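You operate a simulated robot arm through the tools that you are given. There is no shell and no other tool. Be economical: measure what you need, move in short steps, check, and stop when the job is done.

You run a simulated robot arm. Do the job below in one go: nothing can be reset, and whatever is moved stays where it is left.

JOB
Put things in order on the top of the fold table. At the end: the grey cartridge stands where the silver rivet die fifteen stood; the brown felt dauber stands on top of the silver clean silencer; the orange relay (marked "NEW") from the top of the fold table stands where the yellow dryer damp meter stood; the silver rivet die fifteen stands where the orange relay stood; the yellow dryer damp meter is in the brown small carton; whatever was shut is shut again. Leave all else as you found it, and nothing knocked over.

The check looks at the end state, three seconds after you hand in, the way a careful person would. Anything else that was tipped, shoved, dropped, spilled or broken makes it a failure. Flat cloth is picked up by pressing the open fingertips on it (5 to 10 N) and closing them slowly along it; thin cloth reads only 2 to 8 mm in the jaws.

ROBOT AND FRAMES
A 7-joint arm with a two-finger parallel gripper, fixed in place. Base frame: the origin is at the foot of the arm, x ahead of it, y to its left, z up; the work surface is at about z = 0. Readings come in mm, rad, newtons and seconds.
With the tool pointing down near the work surface it reaches from about 220 to 580 mm from the base axis. Its first joint turns from -1.152 to 1.152 rad. Payload 2.5 kg.
The tool frame sits at the grasp point between the pads (the TCP): z along the fingers, y along the line on which they close. The tips reach 23 mm beyond it. Largest opening 94 mm; finger width 38, thickness 10; the body of the gripper, 54 by 96 mm, starts 39 mm behind the TCP.
Orientation is that of the tool frame in the base frame, as a unit quaternion [w, x, y, z]. With the fingers straight down and closing along the base's y, the tool's x points along the base's -x, its y along +y and its z along -z.

CONTROLS
- The arm moves only by the tool move_arm. Its argument "steps" is text: rows parted by semicolons, each of 7 numbers parted by spaces: the shift along the tool's x, y, z in cm, then the turn, a rotation vector about the tool's x, y, z in rad, then the finger opening in cm, from 0 to 9.4. In form: x y z wx wy wz grip; .... A call has 1 to 8 rows; each row shifts and turns the commanded pose from where the row before left it, along the tool's axes as they then stand. Each row takes 0.2 s and may step no farther than 50 mm and 0.15 rad from the row before; otherwise, or with a gripper value out of range, the whole call is refused. Where a pose cannot be reached the arm comes as near as it can. A force on the tool above 40 N (or 10 N above the force at the start of the call, whichever is more), or a blocked arm, ends the call early, and 0.2 s more pass. Each finger travels about 108 mm/s and halts on what it meets, pressing with about 42 N; the grip force reading is that of the motor and also rises with nothing between the fingers. The clock runs only during rows and for 0.2 s after the last one: add rows that do not move to give the fingers time. It gives the time, the measured TCP pose, the force on the tool (base axes), the opening and the grip force at its end, in the units of the frame above (readings bear some noise), with the torque about the TCP (base axes, N m) and any sound that the robot's microphone picked up.
- Cameras (640 x 400 px; columns grow to the right, rows downward): "scene" is fixed at [103.5, -398.9, 542]; the picture's right is [0.92, -0.38, 0.00], its down [-0.23, -0.56, -0.80] and it looks along [0.30, 0.73, -0.61] (base axes); focal length 221 px, centre (320, 200). "wrist" rides on the gripper at [86, 16, -74] in the tool frame; the picture's right is [-0.18, 0.98, 0.00], its down [-0.58, -0.11, -0.81] and it looks along [-0.79, -0.15, 0.59] (tool axes); focal length 243 px, centre (320, 200). There is no depth. A picture from a camera that has moved, and an enlarged one, comes with that camera's place and axes in the base frame and with its lens.
- get_image(camera): a new picture of that camera. It takes no simulated time.
- zoom(camera, box): a new picture of the part [left, top, right, bottom] of that camera's present view, enlarged. It takes no simulated time.
- job_done(): hands the job in; it is judged then, once.

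Go step by step. Nothing tells you positions but the pictures and the camera data: compare them with the known pose of the tool, close in by small moves and look again before you grip or let go. The budget is 120 turns and 68 pictures, counting those below and the enlarged ones. Unless the task says otherwise, let go and move clear before handing in, and close with one line.

The tools are called after "Emit:" as a command line: name --argument value ..., lists and objects as JSON in quotes. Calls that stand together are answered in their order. move_arm: Moves the arm, as the interface text tells. Its arguments: {"type":"object","properties":{"steps":{"type":"string"}},"required":["steps"]} The other tools are called the same way: get_image (camera) takes a picture; zoom (camera, box) takes an enlarged picture of a part of a camera's view; job_done () hands the job in.

At the start:

```text
t: 0.0
tcp_pos: [444.3, 37.7, 329.9]
orientation: [0.0, 0.0, 1.0, 0.0]
contact_force: [0.4, 0.1, 0.0]
ft_torque: [0.01, -0.01, -0.01]
opening: 94.0
gripper_force: 0.1
```

scene: 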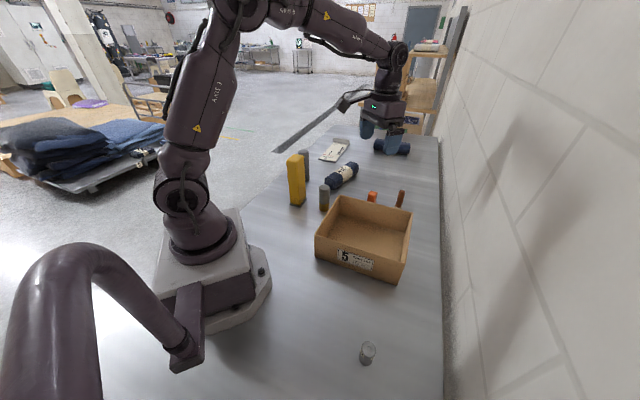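
wrist: 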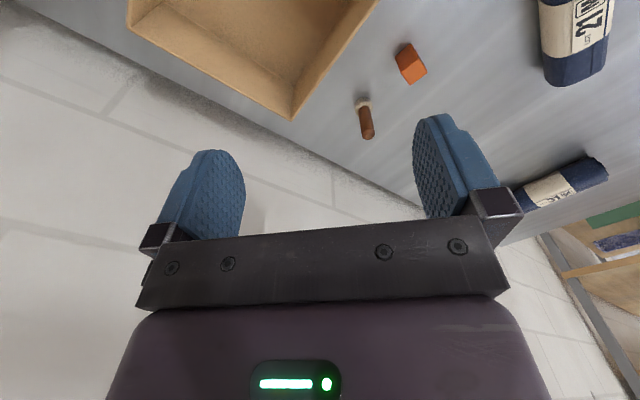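

I see a table with a carton, a yellow block, small items, two dark rolls and a clear thing. I'll zoom in to identify them.

Emit:
zoom --camera "scene" --box '[270, 120, 430, 220]'

Emit:
zoom --camera "scene" --box '[300, 180, 460, 280]'

Emit:
zoom --camera "scene" --box '[320, 320, 416, 380]'

```text
4.00 times, centred on (350, 170) of scene
camera zoom: at [103.5, -398.9, 542.0], right [0.92, -0.38, 0.0], down [-0.23, -0.56, -0.8], along [0.3, 0.73, -0.61], focal length 884 px, centre (200, 320)
```

zoom: 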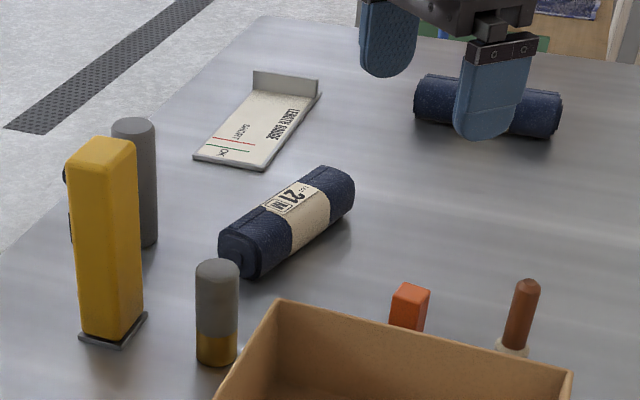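

```text
4.00 times, centred on (380, 230) of scene
camera zoom: at [103.5, -398.9, 542.0], right [0.92, -0.38, 0.0], down [-0.23, -0.56, -0.8], along [0.3, 0.73, -0.61], focal length 884 px, centre (80, 80)
```

zoom: 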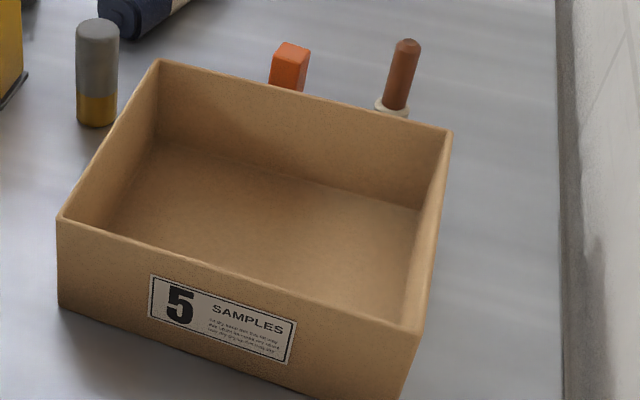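

```text
6.67 times, centred on (368, 350) of scene
camera zoom: at [103.5, -398.9, 542.0], right [0.92, -0.38, 0.0], down [-0.23, -0.56, -0.8], along [0.3, 0.73, -0.61], focal length 1473 px, centre (0, -800)
```

zoom: 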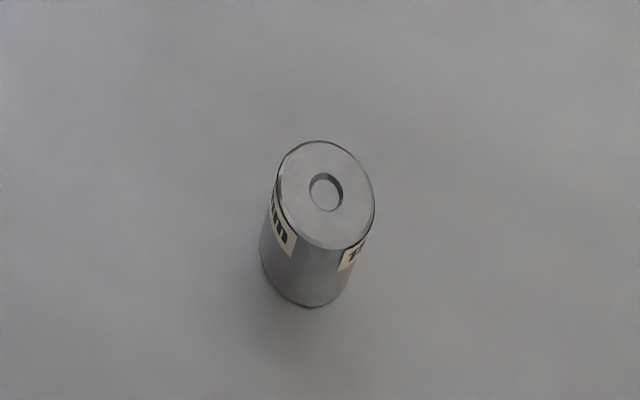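

Three grey/silver cylinders need telling apart. I'll zoom closer on each from the scene camera, plus the wrist view.

Emit:
zoom --camera "scene" --box '[280, 140, 344, 220]'

Emit:
zoom --camera "scene" --box '[352, 334, 384, 366]'

Emit:
zoom --camera "wrist" --box '[330, 20, 450, 150]'

```text
5.00 times, centred on (312, 180) of scene
camera zoom: at [103.5, -398.9, 542.0], right [0.92, -0.38, 0.0], down [-0.23, -0.56, -0.8], along [0.3, 0.73, -0.61], focal length 1105 px, centre (360, 300)
```

zoom: 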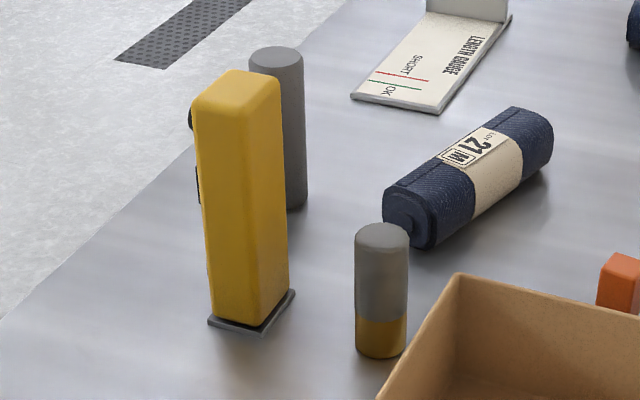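

```text
12.50 times, centred on (368, 350) of scene
camera zoom: at [103.5, -398.9, 542.0], right [0.92, -0.38, 0.0], down [-0.23, -0.56, -0.8], along [0.3, 0.73, -0.61], focal length 2762 px, centre (-280, -1675)
```

zoom: 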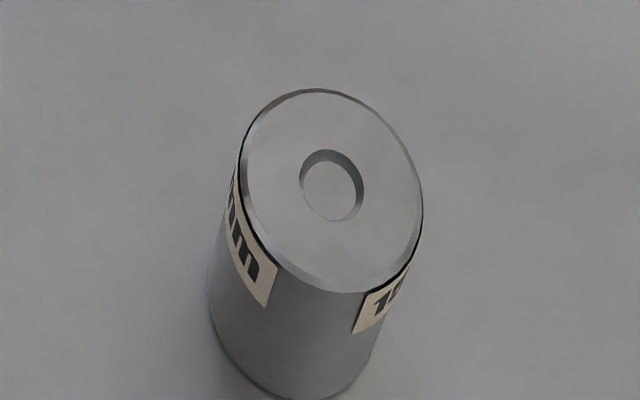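

```text
3.08 times, centred on (390, 85) of wrist
camera zoom: at [356.9, 54.3, 403.4], right [0.18, 0.98, 0.0], down [0.58, -0.11, 0.81], along [0.79, -0.15, -0.59], focal length 746 px, centre (105, 554)
```

zoom: 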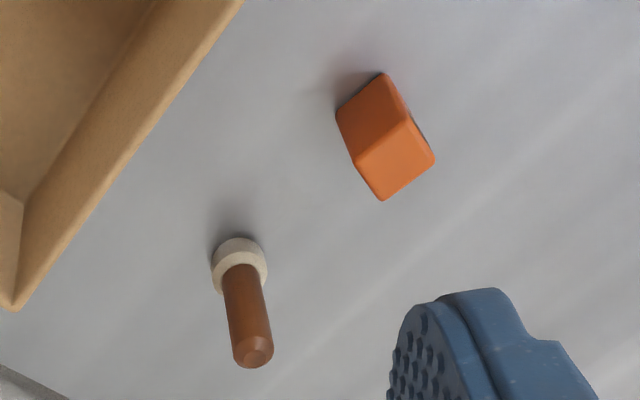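

The near cylinder carries "15 mm", so it's the rivet die. I need a better look at the two other grey cylinders, so I turn the wrist camera toward +y.

Emit:
move_arm --steps "4.5 0 0 0 0 0 9.4; 4.5 0 0 0 0 -0.15 9.4; 0 0 0 0 0 -0.15 9.4; 0 0 0 0 0 -0.15 9.4; 0 0 0 0 0 -0.15 9.4; 0 0 0 0 0 -0.15 9.4; 0 0 0 0 0 -0.15 9.4; 0 0 0 0 0 -0.15 9.4"

Emit:
get_image --camera "wrist"

```text
t: 1.8
tcp_pos: [353.5, 38.2, 328.8]
orientation: [0.0, -0.502, 0.865, -0.001]
contact_force: [0.4, -0.9, 0.8]
ft_torque: [0.01, 0.01, -0.02]
opening: 93.9
gripper_force: 0.0
```

```text
59 pictures are left
camera wrist: at [296.7, -29.0, 403.4], right [-0.76, 0.65, 0.0], down [0.38, 0.45, 0.81], along [0.52, 0.61, -0.59], focal length 243 px, centre (320, 200)
```

wrist: 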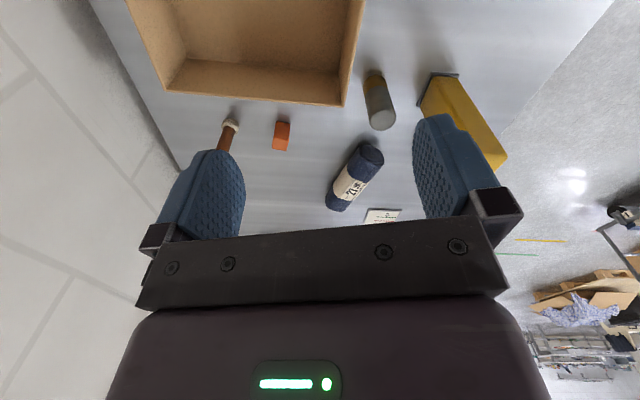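

Emit:
zoom --camera "wrist" --box '[340, 50, 500, 150]'

Emit:
zoom --camera "wrist" --box '[200, 60, 360, 160]'

```text
4.00 times, centred on (420, 100) of wrist
camera zoom: at [296.7, -29.0, 403.4], right [-0.76, 0.65, 0.0], down [0.38, 0.45, 0.81], along [0.52, 0.61, -0.59], focal length 970 px, centre (-80, 600)
```

zoom: 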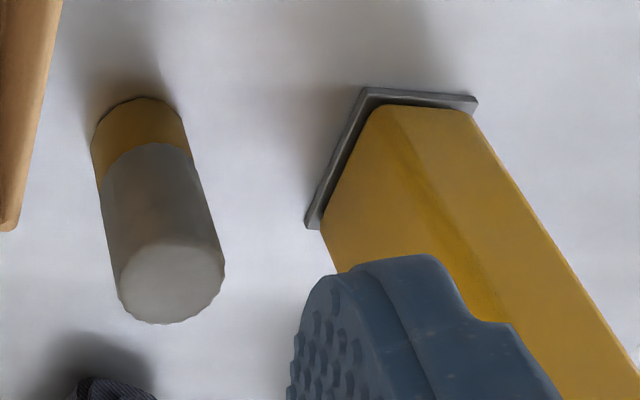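

```text
4.00 times, centred on (280, 110) of wrist
camera zoom: at [296.7, -29.0, 403.4], right [-0.76, 0.65, 0.0], down [0.38, 0.45, 0.81], along [0.52, 0.61, -0.59], focal length 970 px, centre (480, 560)
```

zoom: 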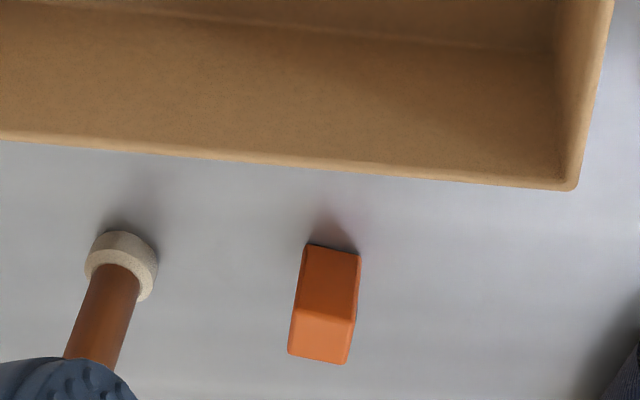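

The grey cylinder with the brass foot looks like the silencer, and the plain tall one like the cartridge. I'll get a clear look at the tall one.

Emit:
move_arm --steps "-3.4 3.1 0 0 0 0 9.4; -3.4 3.1 0 0 0 -0.12 9.4; 0 0 0 0 0 -0.15 9.4; 0 0 0 0 0 -0.15 9.4; 0 0 0 0 0 -0.15 9.4"

Emit:
get_image --camera "wrist"

Emit:
zoom --camera "wrist" --box '[240, 0, 420, 180]'

```text
t: 3.0
tcp_pos: [332.0, 127.3, 329.5]
orientation: [0.001, 0.725, -0.688, 0.0]
contact_force: [1.3, 0.7, 0.5]
ft_torque: [-0.02, 0.0, 0.01]
opening: 93.8
gripper_force: 0.1
```

```text
56 pictures are left
camera wrist: at [321.2, 40.8, 404.1], right [-0.99, 0.13, 0.0], down [0.08, 0.59, 0.81], along [0.11, 0.8, -0.59], focal length 243 px, centre (320, 200)
```

wrist: 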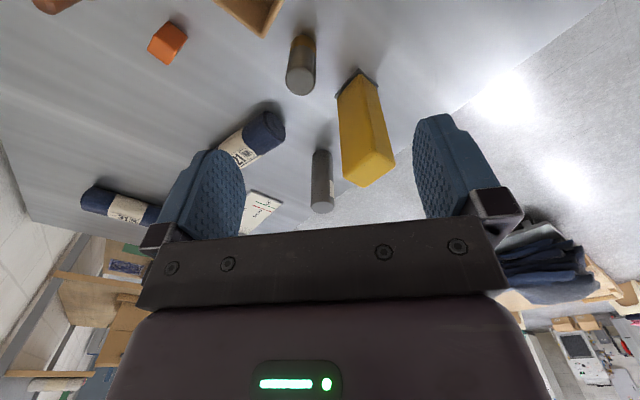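

```text
2.22 times, centred on (330, 90) of wrist
camera zoom: at [321.2, 40.8, 404.1], right [-0.99, 0.13, 0.0], down [0.08, 0.59, 0.81], along [0.11, 0.8, -0.59], focal length 539 px, centre (298, 444)
```

zoom: 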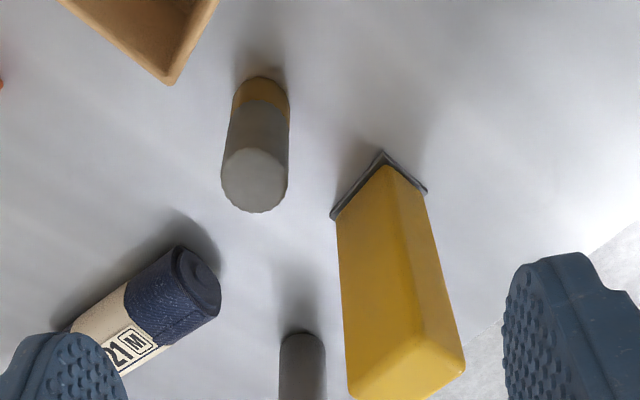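

Emit:
zoom --camera "wrist" --box '[290, 140, 354, 220]'

```text
5.00 times, centred on (322, 180) of wrist
camera zoom: at [321.2, 40.8, 404.1], right [-0.99, 0.13, 0.0], down [0.08, 0.59, 0.81], along [0.11, 0.8, -0.59], focal length 1213 px, centre (310, 300)
```

zoom: 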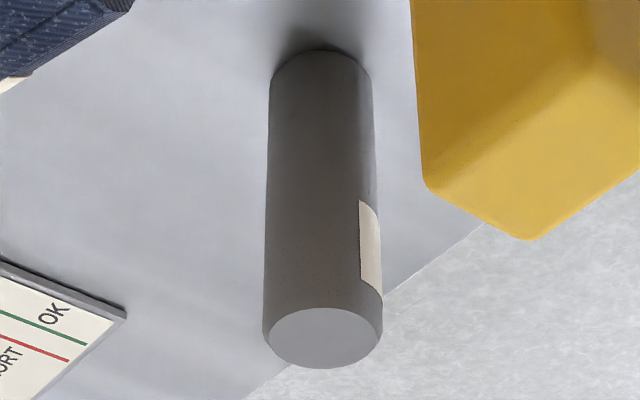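

The cartridge (tall, grey, labelled) is near (372,409), the silencer (brass foot) near (364,193), and the meter near (290,276), turned about 46° and roughly 195 tall. The carton's centre is near (406,-17). I start with the meter, turning the jaws to close on its short faces.

Emit:
move_arm --steps "0 0 0 0 0 0.15 9.4; 0 0 0 0 0 0.15 9.4; 0 0 0 0 0 0.15 9.4; 0 0 0 0 0 0.15 9.4; 0 0 0 0 0 0.15 9.4; 0 0 0 0 0 0.15 9.4; 0 0 0 0 0 0.15 9.4; 0 0 0 0 0 0.15 9.4"

Emit:
move_arm --steps "0 0 0 0 0 0.15 9.4; 0 0 0 0 0 0.15 9.4; 0 0 0 0 0 0.15 9.4; 0 0 0 0 0 0.15 9.4; 0 0 0 0 0 0.15 9.4; 0 0 0 0 0 0.15 9.4; 0 0 0 0 0 0.15 9.4; 0 0 0 0 0 0.14 9.4"

Emit:
move_arm --steps "3.0 1.8 0 0 0 0 9.4; 3.0 1.8 0 0 0 0 9.4; 2.0 1.0 0 0 0 0 9.4"

Emit:
get_image --camera "wrist"

Emit:
get_image --camera "scene"

```text
t: 4.8
tcp_pos: [333.2, 127.6, 331.0]
orientation: [0.0, -0.207, 0.978, 0.001]
contact_force: [0.4, 0.4, 0.5]
ft_torque: [0.0, 0.04, -0.02]
opening: 93.8
gripper_force: 0.0
```

```text
t: 6.6
tcp_pos: [334.3, 127.8, 329.5]
orientation: [-0.001, 0.376, 0.927, 0.0]
contact_force: [0.2, 0.4, -0.9]
ft_torque: [0.03, -0.02, -0.01]
opening: 94.0
gripper_force: 0.0
```

```text
t: 7.4
tcp_pos: [306.5, 219.8, 328.7]
orientation: [0.0, 0.375, 0.927, 0.0]
contact_force: [-0.3, 0.3, 0.2]
ft_torque: [0.0, -0.02, -0.01]
opening: 93.7
gripper_force: 0.1
```

```text
53 pictures are left
camera wrist: at [255.1, 291.3, 402.3], right [0.82, 0.58, 0.0], down [0.34, -0.48, 0.81], along [0.47, -0.66, -0.59], focal length 243 px, centre (320, 200)
```

wrist: 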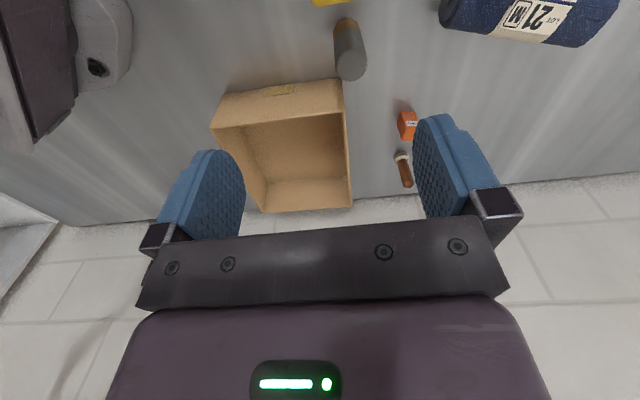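

```text
52 pictures are left
```

scene: 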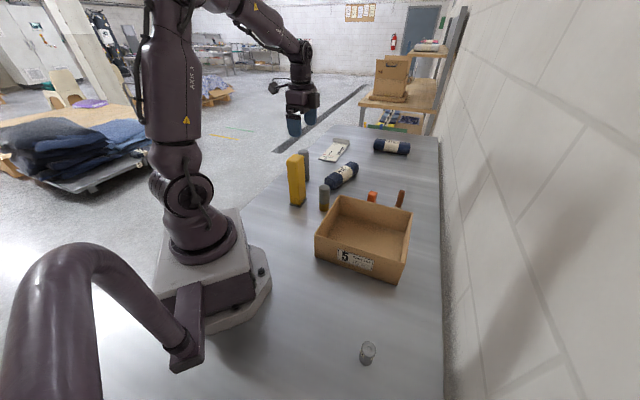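

The wrist camera faces away from the meter here. I move over the meter's estimated place, lower to just above its top and check in the scene view.

Emit:
move_arm --steps "2.5 1.3 0 0 0 0 9.4; 2.5 1.3 0 0 0 0 9.4; 0 0 4.5 0 0 0 9.4; 0 0 4.5 0 0 0 9.4; 0 0 0 0 0 0 9.4"

Emit:
zoom --camera "scene" --box '[260, 100, 356, 220]'

Emit:
get_image --camera "wrist"

```text
t: 8.6
tcp_pos: [290.0, 272.9, 241.4]
orientation: [0.0, 0.375, 0.927, 0.0]
contact_force: [-0.1, 0.0, -0.3]
ft_torque: [0.01, -0.03, -0.01]
opening: 94.0
gripper_force: 0.0
```

```text
3.33 times, centred on (308, 160) of scene
camera zoom: at [103.5, -398.9, 542.0], right [0.92, -0.38, 0.0], down [-0.23, -0.56, -0.8], along [0.3, 0.73, -0.61], focal length 736 px, centre (360, 333)
```

zoom: 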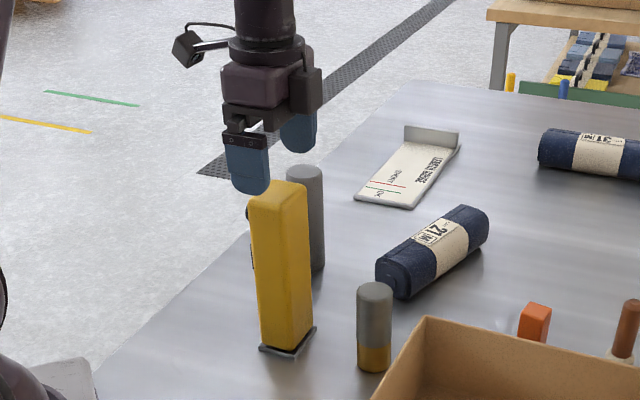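

```text
50 pictures are left
camera wrist: at [239.3, 344.2, 315.4], right [0.82, 0.58, 0.0], down [0.34, -0.48, 0.81], along [0.47, -0.66, -0.59], focal length 243 px, centre (320, 200)
```

wrist: 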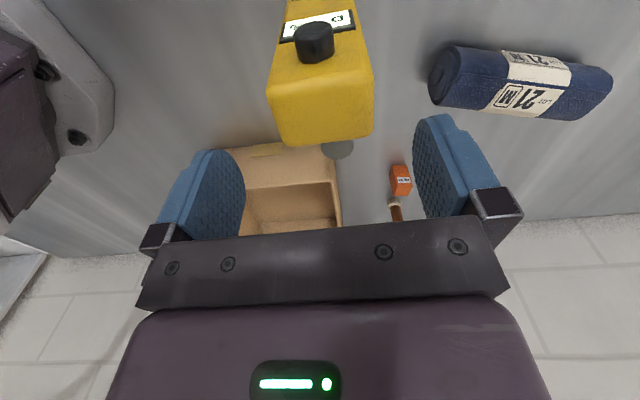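

The meter's top centre is at about (289.5,276.5), top z≈193, aligned with the jaws. I nudge over, descend to z≈168 and close.

Emit:
move_arm --steps "0.3 0.25 0 0 0 0 9.4; 0 0 3.5 0 0 0 9.4; 0 0 3.7 0 0 0 9.4; 0 0 0 0 0 0 9.4"

Emit:
get_image --camera "wrist"

```text
t: 9.6
tcp_pos: [290.1, 274.7, 169.5]
orientation: [0.0, 0.376, 0.927, 0.001]
contact_force: [-0.1, 0.0, 0.4]
ft_torque: [0.01, 0.01, -0.04]
opening: 93.9
gripper_force: 0.0
```

```text
49 pictures are left
camera wrist: at [238.7, 346.5, 243.0], right [0.82, 0.58, 0.0], down [0.34, -0.48, 0.81], along [0.47, -0.66, -0.59], focal length 243 px, centre (320, 200)
```

wrist: 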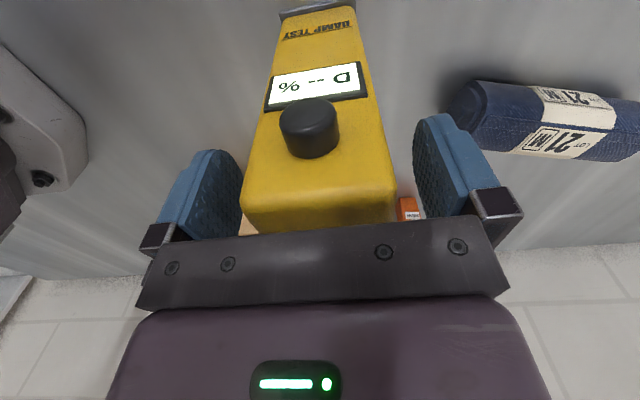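

Emit:
move_arm --steps "0 0 0 0 0 0 6.4; 0 0 0 0 0 0 5.0; 0 0 0 0 0 0 4.0; 0 0 0 0 0 0 4.0"

```text
t: 10.6
tcp_pos: [289.7, 275.2, 168.6]
orientation: [0.0, 0.376, 0.927, 0.0]
contact_force: [0.8, 1.6, 0.0]
ft_torque: [0.02, -0.04, -0.01]
opening: 59.9
gripper_force: 41.7
```

Gripped at 60 mm. Lifting.

Emit:
move_arm --steps "0 0 -2 0 0 0 4.0; 0 0 -4 0 0 0 4.0; 0 0 -4 0 0 0 4.0; 0 0 -4 0 0 0 4.0; 0 0 -3 0 0 0 4.0"

```text
t: 11.8
tcp_pos: [290.5, 275.1, 339.5]
orientation: [0.0, 0.374, 0.927, -0.001]
contact_force: [-0.3, -0.1, -2.5]
ft_torque: [0.03, -0.03, -0.02]
opening: 59.8
gripper_force: 41.9
```

Emit:
move_arm --steps "-3.4 -1.8 0 0 0 0 4.0; -3.4 -1.8 0 0 0 0 4.0; -3.4 -1.8 0 0 0 0 4.0; -3.4 -1.8 0 0 0 0 4.0; -3.4 -1.8 0 0 0 0 4.0; -3.4 -1.8 0 0 0 0 4.0; -3.4 -1.8 0 0 0 0 4.0; -3.4 -1.8 0 0 0 0 4.0"

Emit:
move_arm --steps "-3.4 -1.8 0 0 0 0 4.0; -3.4 -1.8 0 0 0 0 4.0; 0 0 0 0 0 0 4.0"

Emit:
get_image --camera "scene"

Emit:
get_image --camera "wrist"

```text
t: 13.6
tcp_pos: [386.8, -17.0, 338.9]
orientation: [-0.001, 0.374, 0.927, 0.0]
contact_force: [-0.2, 0.3, -2.4]
ft_torque: [0.01, 0.01, -0.01]
opening: 59.5
gripper_force: 41.4
```

```text
t: 14.4
tcp_pos: [408.5, -89.8, 335.9]
orientation: [0.0, 0.375, 0.927, 0.0]
contact_force: [0.1, 0.1, -2.6]
ft_torque: [0.0, -0.02, 0.0]
opening: 59.6
gripper_force: 42.0
```

```text
48 pictures are left
```

scene: 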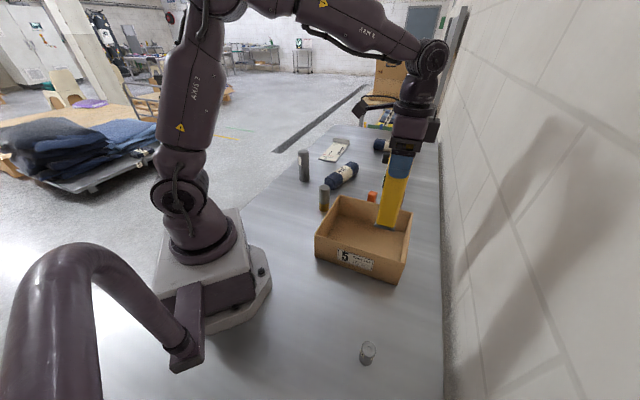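

```text
47 pictures are left
camera wrist: at [358.2, -18.0, 410.0], right [0.82, 0.58, 0.0], down [0.34, -0.48, 0.81], along [0.47, -0.66, -0.59], focal length 243 px, centre (320, 200)
```

wrist: 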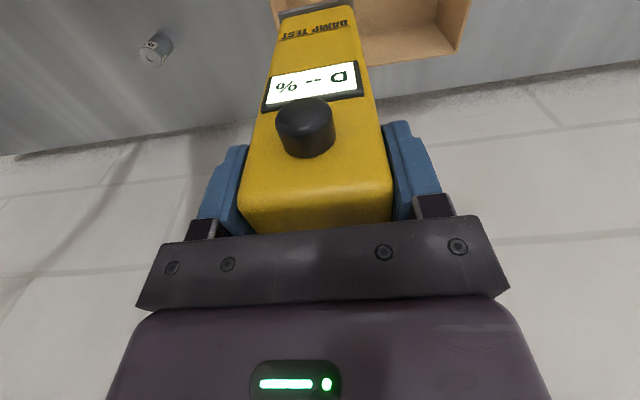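

The meter hangs over the carton's right portion. I shift 1.2 cm away from the near wall and lower partway.

Emit:
move_arm --steps "0 1.2 0 0 0 0 4.0; 0 0 4 0 0 0 4.0; 0 0 4 0 0 0 4.0; 0 0 4 0 0 0 4.0; 0 0 0 0 0 0 4.0"

Emit:
zoom --camera "scene" --box '[304, 130, 464, 290]'

```text
t: 15.6
tcp_pos: [417.2, -83.1, 218.7]
orientation: [0.0, 0.375, 0.927, 0.0]
contact_force: [-0.1, -0.7, -2.9]
ft_torque: [-0.02, -0.01, 0.02]
opening: 60.0
gripper_force: 42.3
```

```text
2.50 times, centred on (384, 210) of scene
camera zoom: at [103.5, -398.9, 542.0], right [0.92, -0.38, 0.0], down [-0.23, -0.56, -0.8], along [0.3, 0.73, -0.61], focal length 552 px, centre (160, 175)
```

zoom: 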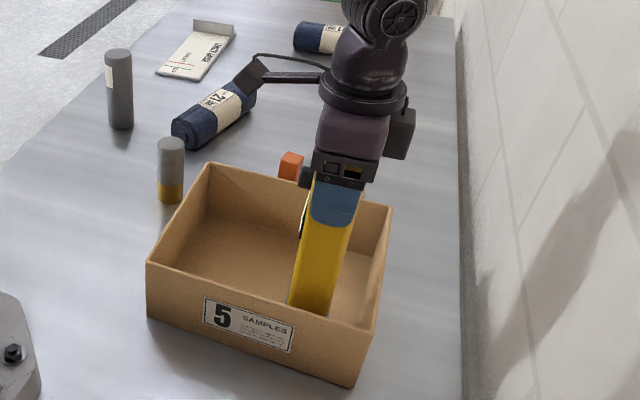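

Emit:
move_arm --steps "0 0 3.5 0 0 0 4.0; 0 0 0.5 0 0 0 4.0; 0 0 0.3 0 0 0 4.0; 0 0 0.2 0 0 0 4.0; 0 0 0 0 0 0 4.0"

```text
t: 16.8
tcp_pos: [417.4, -82.5, 174.8]
orientation: [0.001, 0.375, 0.927, 0.001]
contact_force: [-6.4, 5.2, 27.5]
ft_torque: [0.45, 0.98, 0.0]
opening: 59.9
gripper_force: 41.8
```

Contact came at z≈175, consistent with the carton floor. I ease back a little and check.

Emit:
move_arm --steps "0 0 -0.2 0 0 0 4.0; 0 0 0 0 0 0 4.0"

Emit:
zoom --camera "scene" --box '[304, 160, 424, 290]'

```text
t: 17.4
tcp_pos: [416.9, -82.9, 175.4]
orientation: [0.001, 0.375, 0.927, 0.0]
contact_force: [-1.5, 3.4, 13.6]
ft_torque: [0.4, -0.13, 0.05]
opening: 59.5
gripper_force: 41.9
```

```text
3.08 times, centred on (364, 225) of scene
camera zoom: at [103.4, -398.9, 542.0], right [0.92, -0.38, 0.0], down [-0.23, -0.56, -0.8], along [0.3, 0.73, -0.61], focal length 680 px, centre (185, 123)
```

zoom: 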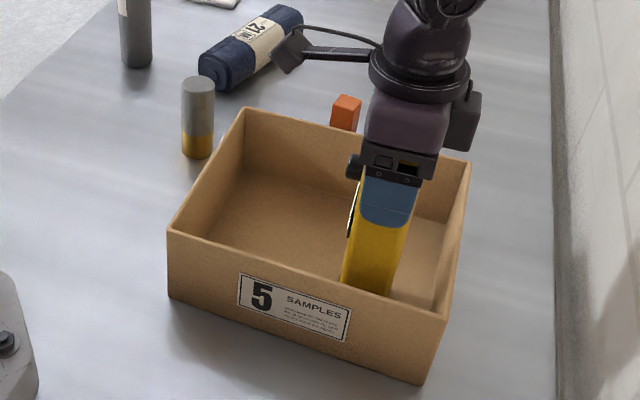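

Emit:
move_arm --steps "0 0 -0.1 0 0 0 4.0; 0 0 0 0 0 0 4.0"

Emit:
move_arm --steps "0 0 0 0 0 0 6.4; 0 0 0 0 0 0 7.6; 0 0 0 0 0 0 9.0; 0 0 0 0 0 0 9.4"

Emit:
get_image --camera "wrist"

```text
t: 18.0
tcp_pos: [416.8, -82.3, 176.5]
orientation: [0.001, 0.375, 0.927, -0.001]
contact_force: [2.7, 1.8, 6.4]
ft_torque: [0.23, -0.6, 0.08]
opening: 60.0
gripper_force: 41.3
```

```text
t: 19.0
tcp_pos: [417.6, -82.2, 174.9]
orientation: [-0.001, 0.375, 0.927, 0.001]
contact_force: [0.3, -0.2, 0.9]
ft_torque: [0.01, 0.02, -0.03]
opening: 94.0
gripper_force: 0.1
```

```text
44 pictures are left
camera wrist: at [365.9, -11.3, 249.2], right [0.82, 0.58, 0.0], down [0.34, -0.48, 0.81], along [0.47, -0.66, -0.59], focal length 243 px, centre (320, 200)
```

wrist: 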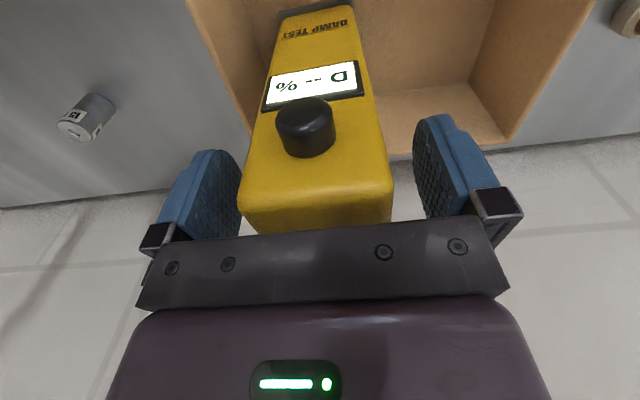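

The meter stands in the carton. I lift clear, turn back to yaw 0 and go look at the relay.

Emit:
move_arm --steps "0 0 -3 0 0 0 9.4; 0 0 -4 0 0 0 9.4; 0 0 -4 0 0 -0.1 9.4; 0 0 -4 0 0 -0.15 9.4; 0 0 0 0 0 -0.15 9.4; 0 0 0 0 0 -0.15 9.4; 0 0 0 0 0 -0.15 9.4; 0 0 0 0 0 -0.07 9.4"

Emit:
move_arm --steps "-1 4.5 0 0 0 0 9.4; -1 4.5 0 0 0 0 9.4; -1 4.5 0 0 0 0 9.4; -1 4.5 0 0 0 0 9.4; -1 4.2 0 0 0 0 9.4; 0 0 3 0 0 0 9.4; 0 0 3 0 0 0 9.4; 0 0 0 0 0 0 9.4"

Emit:
get_image --camera "wrist"

```text
t: 20.8
tcp_pos: [418.1, -83.0, 325.5]
orientation: [0.0, -0.001, 1.0, 0.0]
contact_force: [0.1, -0.1, 0.1]
ft_torque: [0.02, -0.03, 0.04]
opening: 93.8
gripper_force: 0.0
```

```text
t: 22.6
tcp_pos: [468.0, 141.9, 264.2]
orientation: [0.0, -0.001, 1.0, -0.001]
contact_force: [-0.5, -1.2, 0.7]
ft_torque: [-0.01, 0.0, -0.04]
opening: 94.1
gripper_force: 0.1
```

```text
43 pictures are left
camera wrist: at [382.2, 158.1, 339.0], right [0.18, 0.98, 0.0], down [0.58, -0.11, 0.81], along [0.79, -0.15, -0.59], focal length 243 px, centre (320, 200)
```

wrist: 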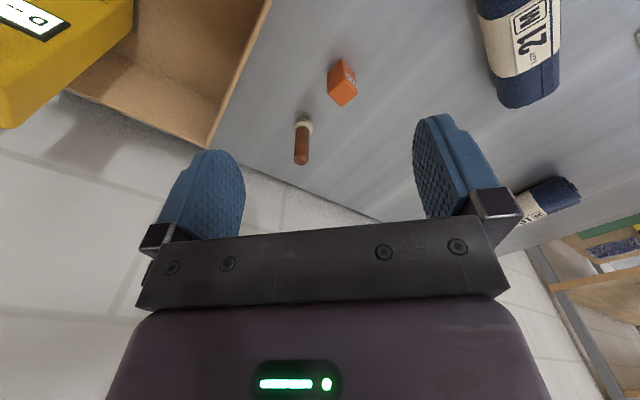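

Emit:
zoom --camera "wrist" --box '[270, 40, 390, 180]'

```text
2.86 times, centred on (330, 110) of wrist
camera zoom: at [382.2, 158.1, 339.0], right [0.18, 0.98, 0.0], down [0.58, -0.11, 0.81], along [0.79, -0.15, -0.59], focal length 693 px, centre (291, 457)
```

zoom: 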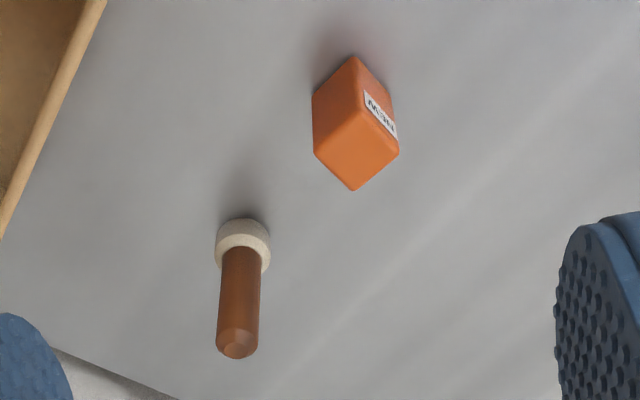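

The relay is at about (549,156), 25×25×54 mm, with its faces turned about 37°. The dauber is near (620,85). I turn, move above the relay and look.

Emit:
move_arm --steps "0 0 0 0 0 -0.15 9.4; 0 0 0 0 0 -0.15 9.4; 0 0 0 0 0 -0.15 9.4; 0 0 0 0 0 -0.15 9.4; 0 0 0 0 0 -0.046 9.4; -3.7 -1.9 3 0 0 0 9.4; -3.7 -1.9 2.5 0 0 0 9.4; 0 0 4.5 0 0 0 9.4"

Emit:
move_arm --steps "0 0 3.0 0 0 0 7.0; 0 0 0 0 0 0 7.0"

Emit:
get_image --camera "wrist"

Emit:
zoom --camera "scene" --box '[330, 130, 450, 230]'

```text
refused: row 6 steps farther than a row can; nothing moved
```

```text
t: 23.2
tcp_pos: [466.2, 142.1, 234.8]
orientation: [-0.001, 0.001, 1.0, -0.001]
contact_force: [0.9, 0.0, -0.1]
ft_torque: [0.0, 0.02, -0.01]
opening: 70.2
gripper_force: 0.0
```

```text
41 pictures are left
camera wrist: at [380.3, 157.5, 308.0], right [0.18, 0.98, 0.0], down [0.58, -0.11, 0.81], along [0.79, -0.15, -0.59], focal length 243 px, centre (320, 200)
```

wrist: 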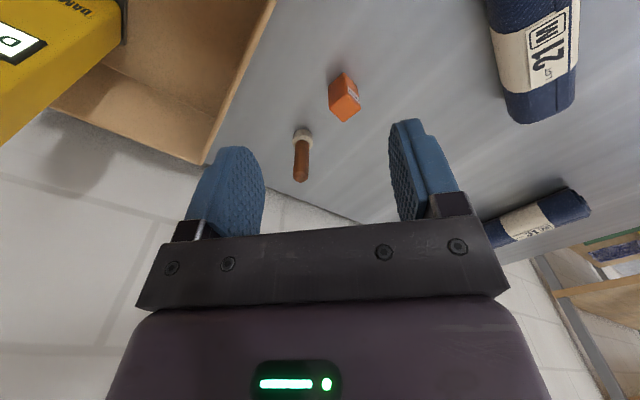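

```text
4.00 times, centred on (390, 180) of scene
camera zoom: at [103.5, -398.9, 542.0], right [0.92, -0.38, 0.0], down [-0.23, -0.56, -0.8], along [0.3, 0.73, -0.61], focal length 884 px, centre (40, 280)
```

zoom: 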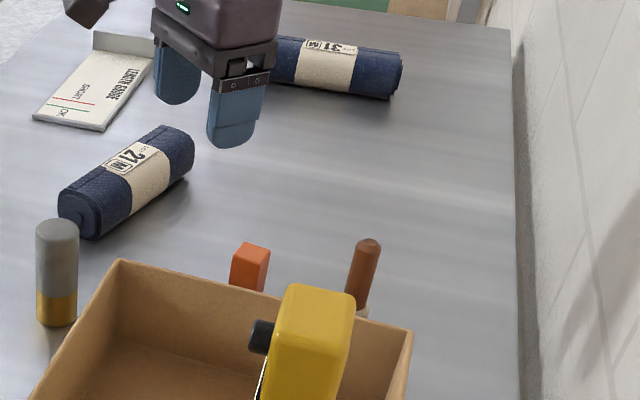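

The first call was refused, and the second only lowered by 3 cm (safe). I redo it in smaller rows.

Emit:
move_arm --steps "0 0 0 0 0 -0.15 7; 0 0 0 0 0 -0.15 7; 0 0 0 0 0 -0.15 7; 0 0 0 0 0 -0.15 7; -3.7 -1.9 0 0 0 -0.046 7; -3.8 -1.9 0 0 0 0 7; 0 0 4.5 0 0 0 7; 0 0 4.5 0 0 0 7"

Emit:
get_image --camera "wrist"

```text
t: 25.0
tcp_pos: [548.1, 150.6, 145.1]
orientation: [0.0, -0.318, 0.948, 0.0]
contact_force: [0.2, 0.2, 0.4]
ft_torque: [0.01, 0.0, 0.02]
opening: 70.3
gripper_force: 0.0
```

```text
39 pictures are left
camera wrist: at [470.1, 110.9, 219.5], right [-0.45, 0.9, 0.0], down [0.53, 0.26, 0.81], along [0.72, 0.36, -0.59], focal length 243 px, centre (320, 200)
```

wrist: 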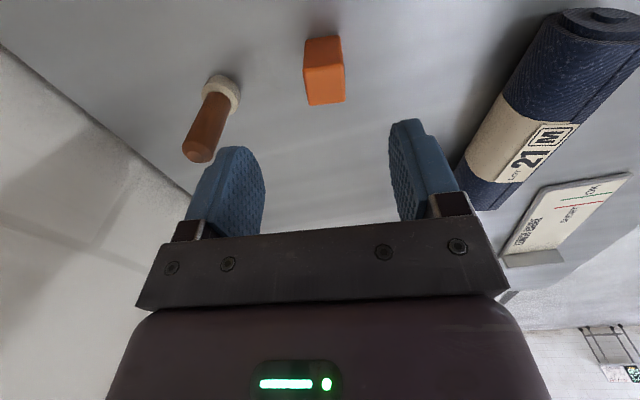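

Relay centre is about (549,155.5), and the jaws need a ~4° correction. Descending around it.

Emit:
move_arm --steps "-0.37 0.34 0 0 0 0.07 7; 0 0 4 0 0 0 7; 0 0 4 0 0 0 7; 0 0 2.8 0 0 0 7; 0 0 0 0 0 0 7"

Emit:
get_image --camera "wrist"

```text
t: 26.2
tcp_pos: [551.7, 155.9, 36.3]
orientation: [0.0, -0.285, 0.959, 0.0]
contact_force: [-0.1, 0.6, -0.1]
ft_torque: [0.01, -0.01, -0.01]
opening: 69.9
gripper_force: 0.0
```

```text
38 pictures are left
camera wrist: at [470.6, 121.1, 110.4], right [-0.38, 0.92, 0.0], down [0.55, 0.23, 0.81], along [0.75, 0.31, -0.59], focal length 243 px, centre (320, 200)
```

wrist: 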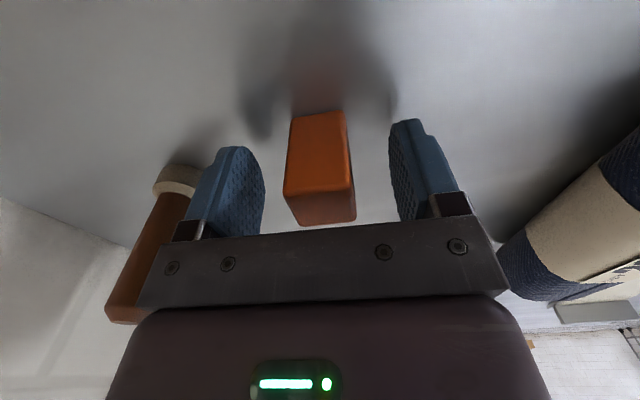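

Emit:
move_arm --steps "0 0 0 0 0 0 4.5; 0 0 0 0 0 0 3.2; 0 0 0 0 0 0 2.0; 0 0 0 0 0 0 1.5; 0 0 0 0 0 0 1.5"

```text
t: 27.4
tcp_pos: [552.1, 155.0, 36.3]
orientation: [0.0, -0.284, 0.959, 0.0]
contact_force: [0.8, 0.0, 0.2]
ft_torque: [0.0, 0.0, 0.01]
opening: 28.0
gripper_force: 42.5
```

Gripped (28 mm). Lifting and carrying to the meter's old place.

Emit:
move_arm --steps "0 0 -2 0 0 0 1.5; 0 0 -4.5 0 0 0 1.5; 0 0 -4.5 0 0 0 1.5; 0 0 -4.5 0 0 0 1.5; 0 0 -4 0 0 0 1.5; 0 0 0 0 0 0 1.5"

Emit:
move_arm --steps "2.57 4.08 0 0 0 0 1.5; 2.57 4.08 0 0 0 0 1.5; 2.57 4.08 0 0 0 0 1.5; 2.57 4.08 0 0 0 0 1.5; 2.57 4.08 0 0 0 0 1.5; 2.57 4.08 0 0 0 0 1.5; 0 0 0 0 0 0 1.5"

```text
t: 28.8
tcp_pos: [547.0, 158.8, 231.2]
orientation: [0.001, -0.283, 0.959, 0.0]
contact_force: [0.8, -0.2, -1.0]
ft_torque: [0.01, -0.01, 0.0]
opening: 28.2
gripper_force: 42.2
```

```text
t: 30.4
tcp_pos: [285.1, 279.7, 229.3]
orientation: [0.0, -0.284, 0.959, 0.0]
contact_force: [0.7, -0.4, -1.0]
ft_torque: [0.0, 0.0, -0.01]
opening: 28.0
gripper_force: 41.5
```

Emit:
move_arm --steps "-0.2 -0.5 4.5 0 0 0 1.5; 0 0 4.5 0 0 0 1.5; 0 0 4.5 0 0 0 1.5; 0 0 3.5 0 0 0 1.5; 0 0 1.0 0 0 0 1.5; 0 0 0 0 0 0 1.5"

Emit:
get_image --camera "wrist"

```text
t: 31.8
tcp_pos: [294.2, 277.7, 51.6]
orientation: [0.0, -0.284, 0.959, 0.0]
contact_force: [0.9, -0.6, -0.8]
ft_torque: [0.0, -0.01, -0.01]
opening: 28.2
gripper_force: 41.5
```

```text
37 pictures are left
camera wrist: at [212.5, 243.5, 125.5], right [-0.38, 0.92, 0.0], down [0.55, 0.23, 0.81], along [0.75, 0.31, -0.59], focal length 243 px, centre (320, 200)
```

wrist: 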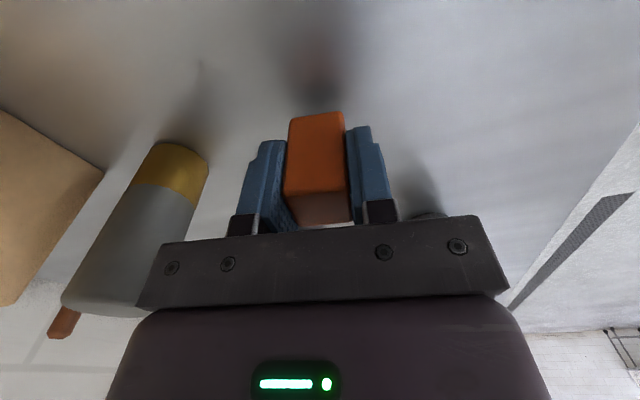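

Emit:
move_arm --steps "0.3 0.15 0.9 0 0 0 1.5; 0 0 0.3 0 0 0 1.5; 0 0 0.2 0 0 0 1.5; 0 0 0 0 0 0 1.5"

```text
t: 32.8
tcp_pos: [288.9, 275.4, 37.8]
orientation: [0.0, -0.284, 0.959, 0.001]
contact_force: [0.3, -0.1, -0.5]
ft_torque: [-0.02, -0.02, -0.01]
opening: 28.5
gripper_force: 42.3
```

Emit:
move_arm --steps "0 0 0.1 0 0 0 1.5; 0 0 0.05 0 0 0 1.5; 0 0 0 0 0 0 1.5"

```text
t: 33.6
tcp_pos: [289.9, 274.8, 36.4]
orientation: [0.0, -0.285, 0.959, 0.0]
contact_force: [-0.2, 0.4, -0.9]
ft_torque: [-0.02, 0.03, 0.02]
opening: 28.5
gripper_force: 42.3
```

Emit:
move_arm --steps "0 0 0.1 0 0 0 1.5; 0 0 0 0 0 0 1.5"

```text
t: 34.2
tcp_pos: [290.6, 274.7, 36.7]
orientation: [0.0, -0.284, 0.959, 0.0]
contact_force: [-3.8, -2.3, 15.2]
ft_torque: [-0.09, 0.15, -0.01]
opening: 28.2
gripper_force: 42.3
```

Touching the table. Release gently and rise.

Emit:
move_arm --steps "0 0 -0.08 0 0 0 1.5; 0 0 0 0 0 0 4.0; 0 0 0 0 0 0 7.0; 0 0 0 0 0 0 7.0; 0 0 -3 0 0 0 7.0; 0 0 -4.5 0 0 0 7.0; 0 0 -4.5 0 0 0 7.0; 0 0 -4.5 0 0 0 7.0"

Emit:
zoom --camera "scene" --box '[270, 120, 430, 220]'

```text
t: 36.0
tcp_pos: [289.4, 277.0, 202.6]
orientation: [0.0, -0.284, 0.959, -0.001]
contact_force: [-0.4, 0.1, -1.1]
ft_torque: [0.02, 0.0, 0.0]
opening: 69.9
gripper_force: 0.1
```

```text
4.00 times, centred on (350, 170) of scene
camera zoom: at [103.5, -398.9, 542.0], right [0.92, -0.38, 0.0], down [-0.23, -0.56, -0.8], along [0.3, 0.73, -0.61], focal length 884 px, centre (200, 320)
```

zoom: 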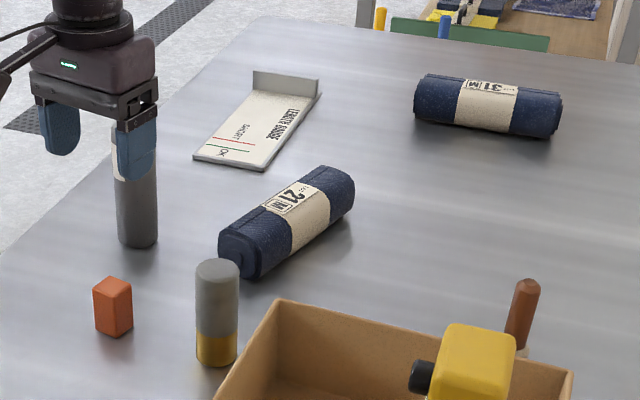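

The relay stands on the meter's spot. While here I look for the label on the tall grey cylinder.

Emit:
get_image --camera "wrist"

```text
35 pictures are left
camera wrist: at [207.5, 243.4, 277.3], right [-0.38, 0.92, 0.0], down [0.55, 0.23, 0.81], along [0.74, 0.31, -0.59], focal length 243 px, centre (320, 200)
```

wrist: 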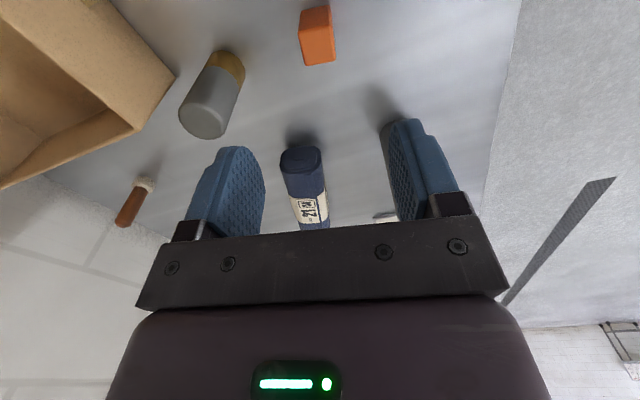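

Now the rivet die. I rise, straighten yaw and traverse at height.

Emit:
move_arm --steps "0 0 -2.5 0 0 0.144 7; 0 0 -2.5 0 0 0.144 7; 0 0 -2.5 0 0 0.144 7; 0 0 -2.5 0 0 0.145 7; -0.4 -4.8 0 0 0 0 7; -0.4 -4.8 0 0 0 0 7; -0.4 -4.8 0 0 0 0 7; -0.4 -4.8 0 0 0 0 7"

Emit:
move_arm --steps "0 -4.8 0 0 0 0 7; 0 -4.8 0 0 0 0 7; 0.8 -4.8 0 0 0 0 7; 0.8 -4.8 0 0 0 0 7; 1 -4.8 0 0 0 0 7; 1 -4.8 0 0 0 0 7; 1 -4.8 0 0 0 0 7; 1.5 -1 0 0 0 0 7"

Emit:
move_arm --steps "0 0 4 0 0 0 7; 0 0 4 0 0 0 7; 0 0 0 0 0 0 7"

Emit:
get_image --camera "wrist"

```text
t: 37.8
tcp_pos: [308.6, 79.9, 305.0]
orientation: [-0.001, 0.0, 1.0, 0.0]
contact_force: [0.0, -0.5, -0.1]
ft_torque: [-0.02, 0.04, 0.0]
opening: 69.9
gripper_force: 0.0
```

```text
t: 39.6
tcp_pos: [243.4, -263.4, 300.5]
orientation: [-0.001, 0.0, 1.0, 0.0]
contact_force: [0.5, -0.1, -0.2]
ft_torque: [-0.02, -0.01, -0.01]
opening: 70.0
gripper_force: 0.0
```

```text
t: 40.4
tcp_pos: [244.8, -260.2, 222.0]
orientation: [0.0, 0.0, 1.0, 0.0]
contact_force: [0.8, -0.3, -0.6]
ft_torque: [0.01, 0.03, 0.01]
opening: 70.1
gripper_force: 0.1
```

```text
34 pictures are left
camera wrist: at [158.0, -245.2, 295.8], right [0.18, 0.98, 0.0], down [0.58, -0.11, 0.81], along [0.79, -0.15, -0.59], focal length 243 px, centre (320, 200)
```

wrist: 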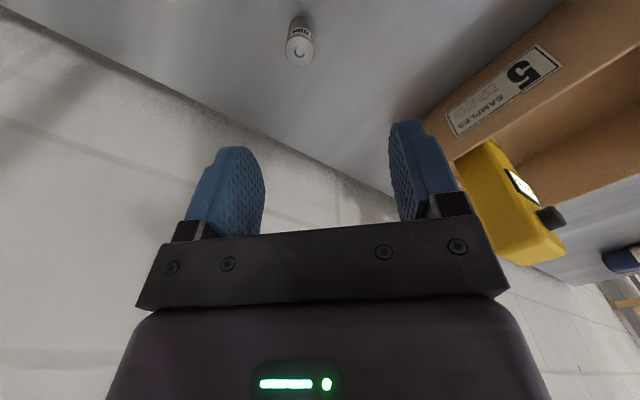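

Emit:
zoom --camera "wrist" --box '[260, 0, 340, 80]'

```text
5.00 times, centred on (300, 40) of wrist
camera zoom: at [158.0, -245.2, 295.8], right [0.18, 0.98, 0.0], down [0.58, -0.11, 0.81], along [0.79, -0.15, -0.59], focal length 1213 px, centre (420, 1000)
```

zoom: 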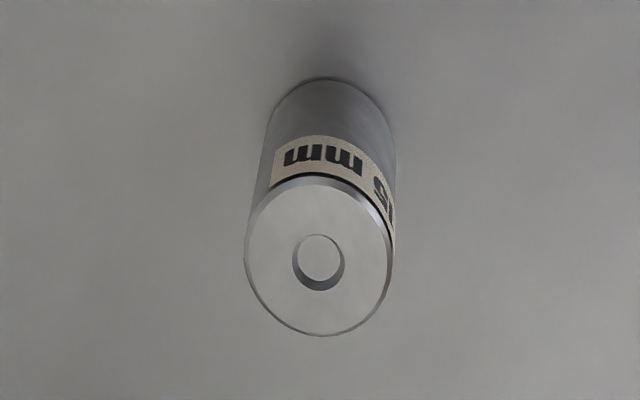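

The die reads "15 mm", at about (251.5,-282.5), 26 mm across and ~54 tall. Moving over it and partway down.

Emit:
move_arm --steps "-0.66 -2.2 0 0 0 0 7; 0 0 4.5 0 0 0 7; 0 0 4.5 0 0 0 7; 0 0 2.5 0 0 0 7; 0 0 0 0 0 0 7"

Emit:
get_image --camera "wrist"

```text
t: 41.6
tcp_pos: [252.5, -284.9, 105.7]
orientation: [0.001, 0.0, 1.0, 0.001]
contact_force: [0.0, -0.4, 0.5]
ft_torque: [0.0, -0.03, 0.0]
opening: 70.1
gripper_force: 0.0
```

```text
32 pictures are left
camera wrist: at [166.1, -268.2, 179.8], right [0.19, 0.98, 0.0], down [0.58, -0.11, 0.81], along [0.79, -0.15, -0.59], focal length 243 px, centre (320, 200)
```

wrist: 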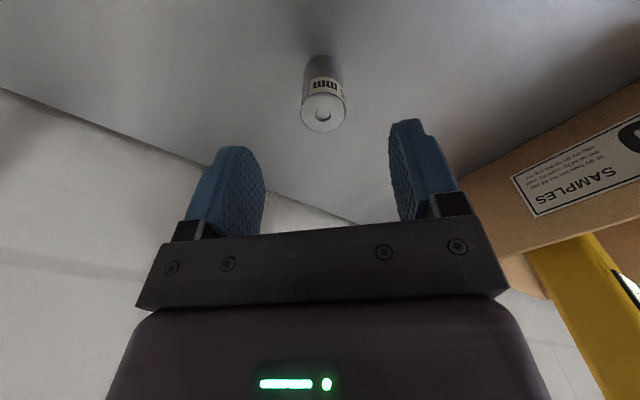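

Emit:
move_arm --steps "0.15 0.2 0 0 0 0 7; 0 0 4 0 0 0 7; 0 0 2.9 0 0 0 7; 0 0 0 0 0 0 7; 0 0 0 0 0 0 5; 0 0 0 0 0 0 3.2"

Emit:
get_image --camera "wrist"

```text
t: 43.0
tcp_pos: [251.2, -286.0, 35.6]
orientation: [0.0, 0.001, 1.0, 0.0]
contact_force: [-0.9, 0.1, -0.6]
ft_torque: [0.01, -0.03, -0.05]
opening: 32.2
gripper_force: 0.4
```

```text
31 pictures are left
camera wrist: at [164.6, -268.8, 109.9], right [0.19, 0.98, 0.0], down [0.58, -0.11, 0.81], along [0.79, -0.15, -0.59], focal length 243 px, centre (320, 200)
```

wrist: 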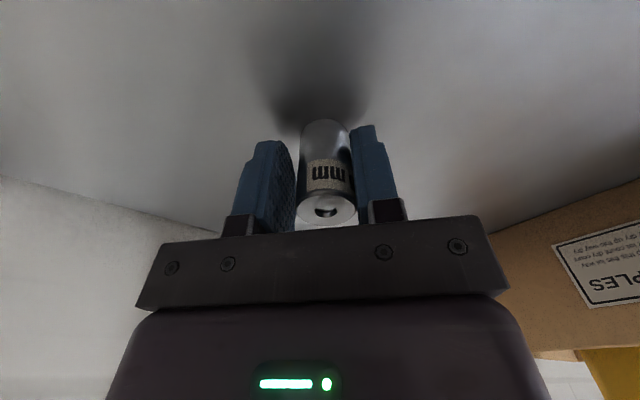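

Emit:
move_arm --steps "0 0 0 0 0 0 2.4; 0 0 0 0 0 0 1.5; 0 0 0 0 0 0 1.5; 0 0 0 0 0 0 1.5; 0 0 -2 0 0 0 1.5; 0 0 -4.5 0 0 0 1.5; 0 0 -4.5 0 0 0 1.5; 0 0 -4.5 0 0 0 1.5"

```text
t: 44.8
tcp_pos: [250.1, -282.8, 191.9]
orientation: [0.0, -0.001, 1.0, 0.0]
contact_force: [0.1, 0.2, -2.8]
ft_torque: [0.0, 0.03, 0.01]
opening: 27.3
gripper_force: 42.3
```

Emit:
move_arm --steps "0 0 -4.5 0 0 0 1.5; 0 0 -4.5 0 0 0 1.5; 0 0 -2 0 0 0 1.5; -2.72 3.99 0 0 0 0 1.5; -2.72 3.99 0 0 0 0 1.5; -2.72 3.99 0 0 0 0 1.5; -2.72 3.99 0 0 0 0 1.5; -2.72 3.99 0 0 0 0 1.5"

Emit:
move_arm --steps "-2.72 3.99 0 0 0 0 1.5; -2.72 3.99 0 0 0 0 1.5; -2.72 3.99 0 0 0 0 1.5; -2.72 3.99 0 0 0 0 1.5; -2.4 3.99 0 0 0 0 1.5; -2.0 3.99 0 0 0 0 1.5; 0 0 4 0 0 0 1.5; 0 0 4 0 0 0 1.5"

```text
t: 46.6
tcp_pos: [387.5, -81.3, 301.9]
orientation: [-0.001, 0.001, 1.0, 0.001]
contact_force: [-0.6, -0.6, -2.8]
ft_torque: [0.02, -0.02, -0.01]
opening: 27.4
gripper_force: 41.9
```

```text
t: 48.4
tcp_pos: [540.7, 156.1, 220.8]
orientation: [-0.002, 0.001, 1.0, 0.0]
contact_force: [-0.7, -0.5, -2.1]
ft_torque: [0.01, -0.02, 0.03]
opening: 27.2
gripper_force: 42.1
```

Emit:
move_arm --steps "-0.9 0 0 0 0 0 1.5; 0 0 4.5 0 0 0 1.5; 0 0 4.5 0 0 0 1.5; 0 0 4.5 0 0 0 1.5; 0 0 3 0 0 0 1.5; 0 0 0 0 0 0 1.5"

Emit:
get_image --camera "wrist"

```text
t: 49.8
tcp_pos: [547.1, 155.0, 55.3]
orientation: [0.0, 0.0, 1.0, 0.0]
contact_force: [-0.4, -0.5, -2.3]
ft_torque: [0.03, 0.03, 0.0]
opening: 27.1
gripper_force: 41.7
```

```text
30 pictures are left
camera wrist: at [460.5, 171.4, 130.2], right [0.19, 0.98, 0.0], down [0.58, -0.11, 0.81], along [0.79, -0.15, -0.59], focal length 243 px, centre (320, 200)
```

wrist: 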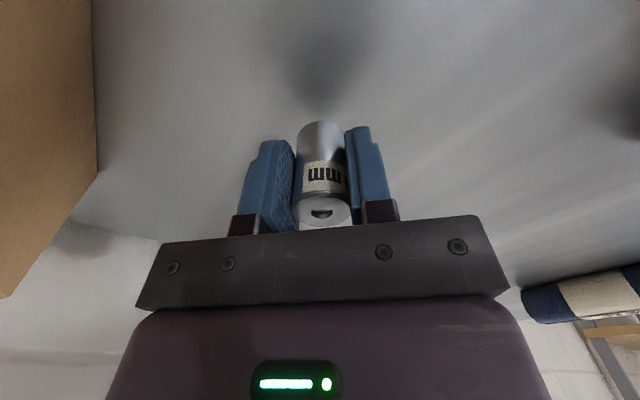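

Emit:
move_arm --steps "-0.25 0.05 1.2 0 0 0 1.5; 0 0 0.5 0 0 0 1.5; 0 0 0.1 0 0 0 1.5; 0 0 0.1 0 0 0 1.5; 0 0 0 0 0 0 1.5"

```text
t: 51.0
tcp_pos: [549.0, 156.1, 38.8]
orientation: [0.001, 0.0, 1.0, 0.0]
contact_force: [0.0, 0.3, -2.4]
ft_torque: [0.05, 0.02, -0.03]
opening: 27.4
gripper_force: 41.8
```

Emit:
move_arm --steps "0 0 0.1 0 0 0 1.5; 0 0 0.1 0 0 0 1.5; 0 0 0.05 0 0 0 1.5; 0 0 0 0 0 0 1.5"

```text
t: 52.0
tcp_pos: [549.9, 156.2, 35.3]
orientation: [0.0, 0.001, 1.0, 0.0]
contact_force: [0.3, -0.4, -2.2]
ft_torque: [0.03, 0.01, 0.0]
opening: 27.2
gripper_force: 41.7
```

Emit:
move_arm --steps "0 0 0.07 0 0 0 1.5; 0 0 0 0 0 0 1.5"

```text
t: 52.6
tcp_pos: [550.8, 154.6, 35.4]
orientation: [0.001, 0.0, 1.0, 0.0]
contact_force: [-2.6, -0.9, 5.7]
ft_torque: [-0.06, 0.12, 0.0]
opening: 27.5
gripper_force: 41.7
```

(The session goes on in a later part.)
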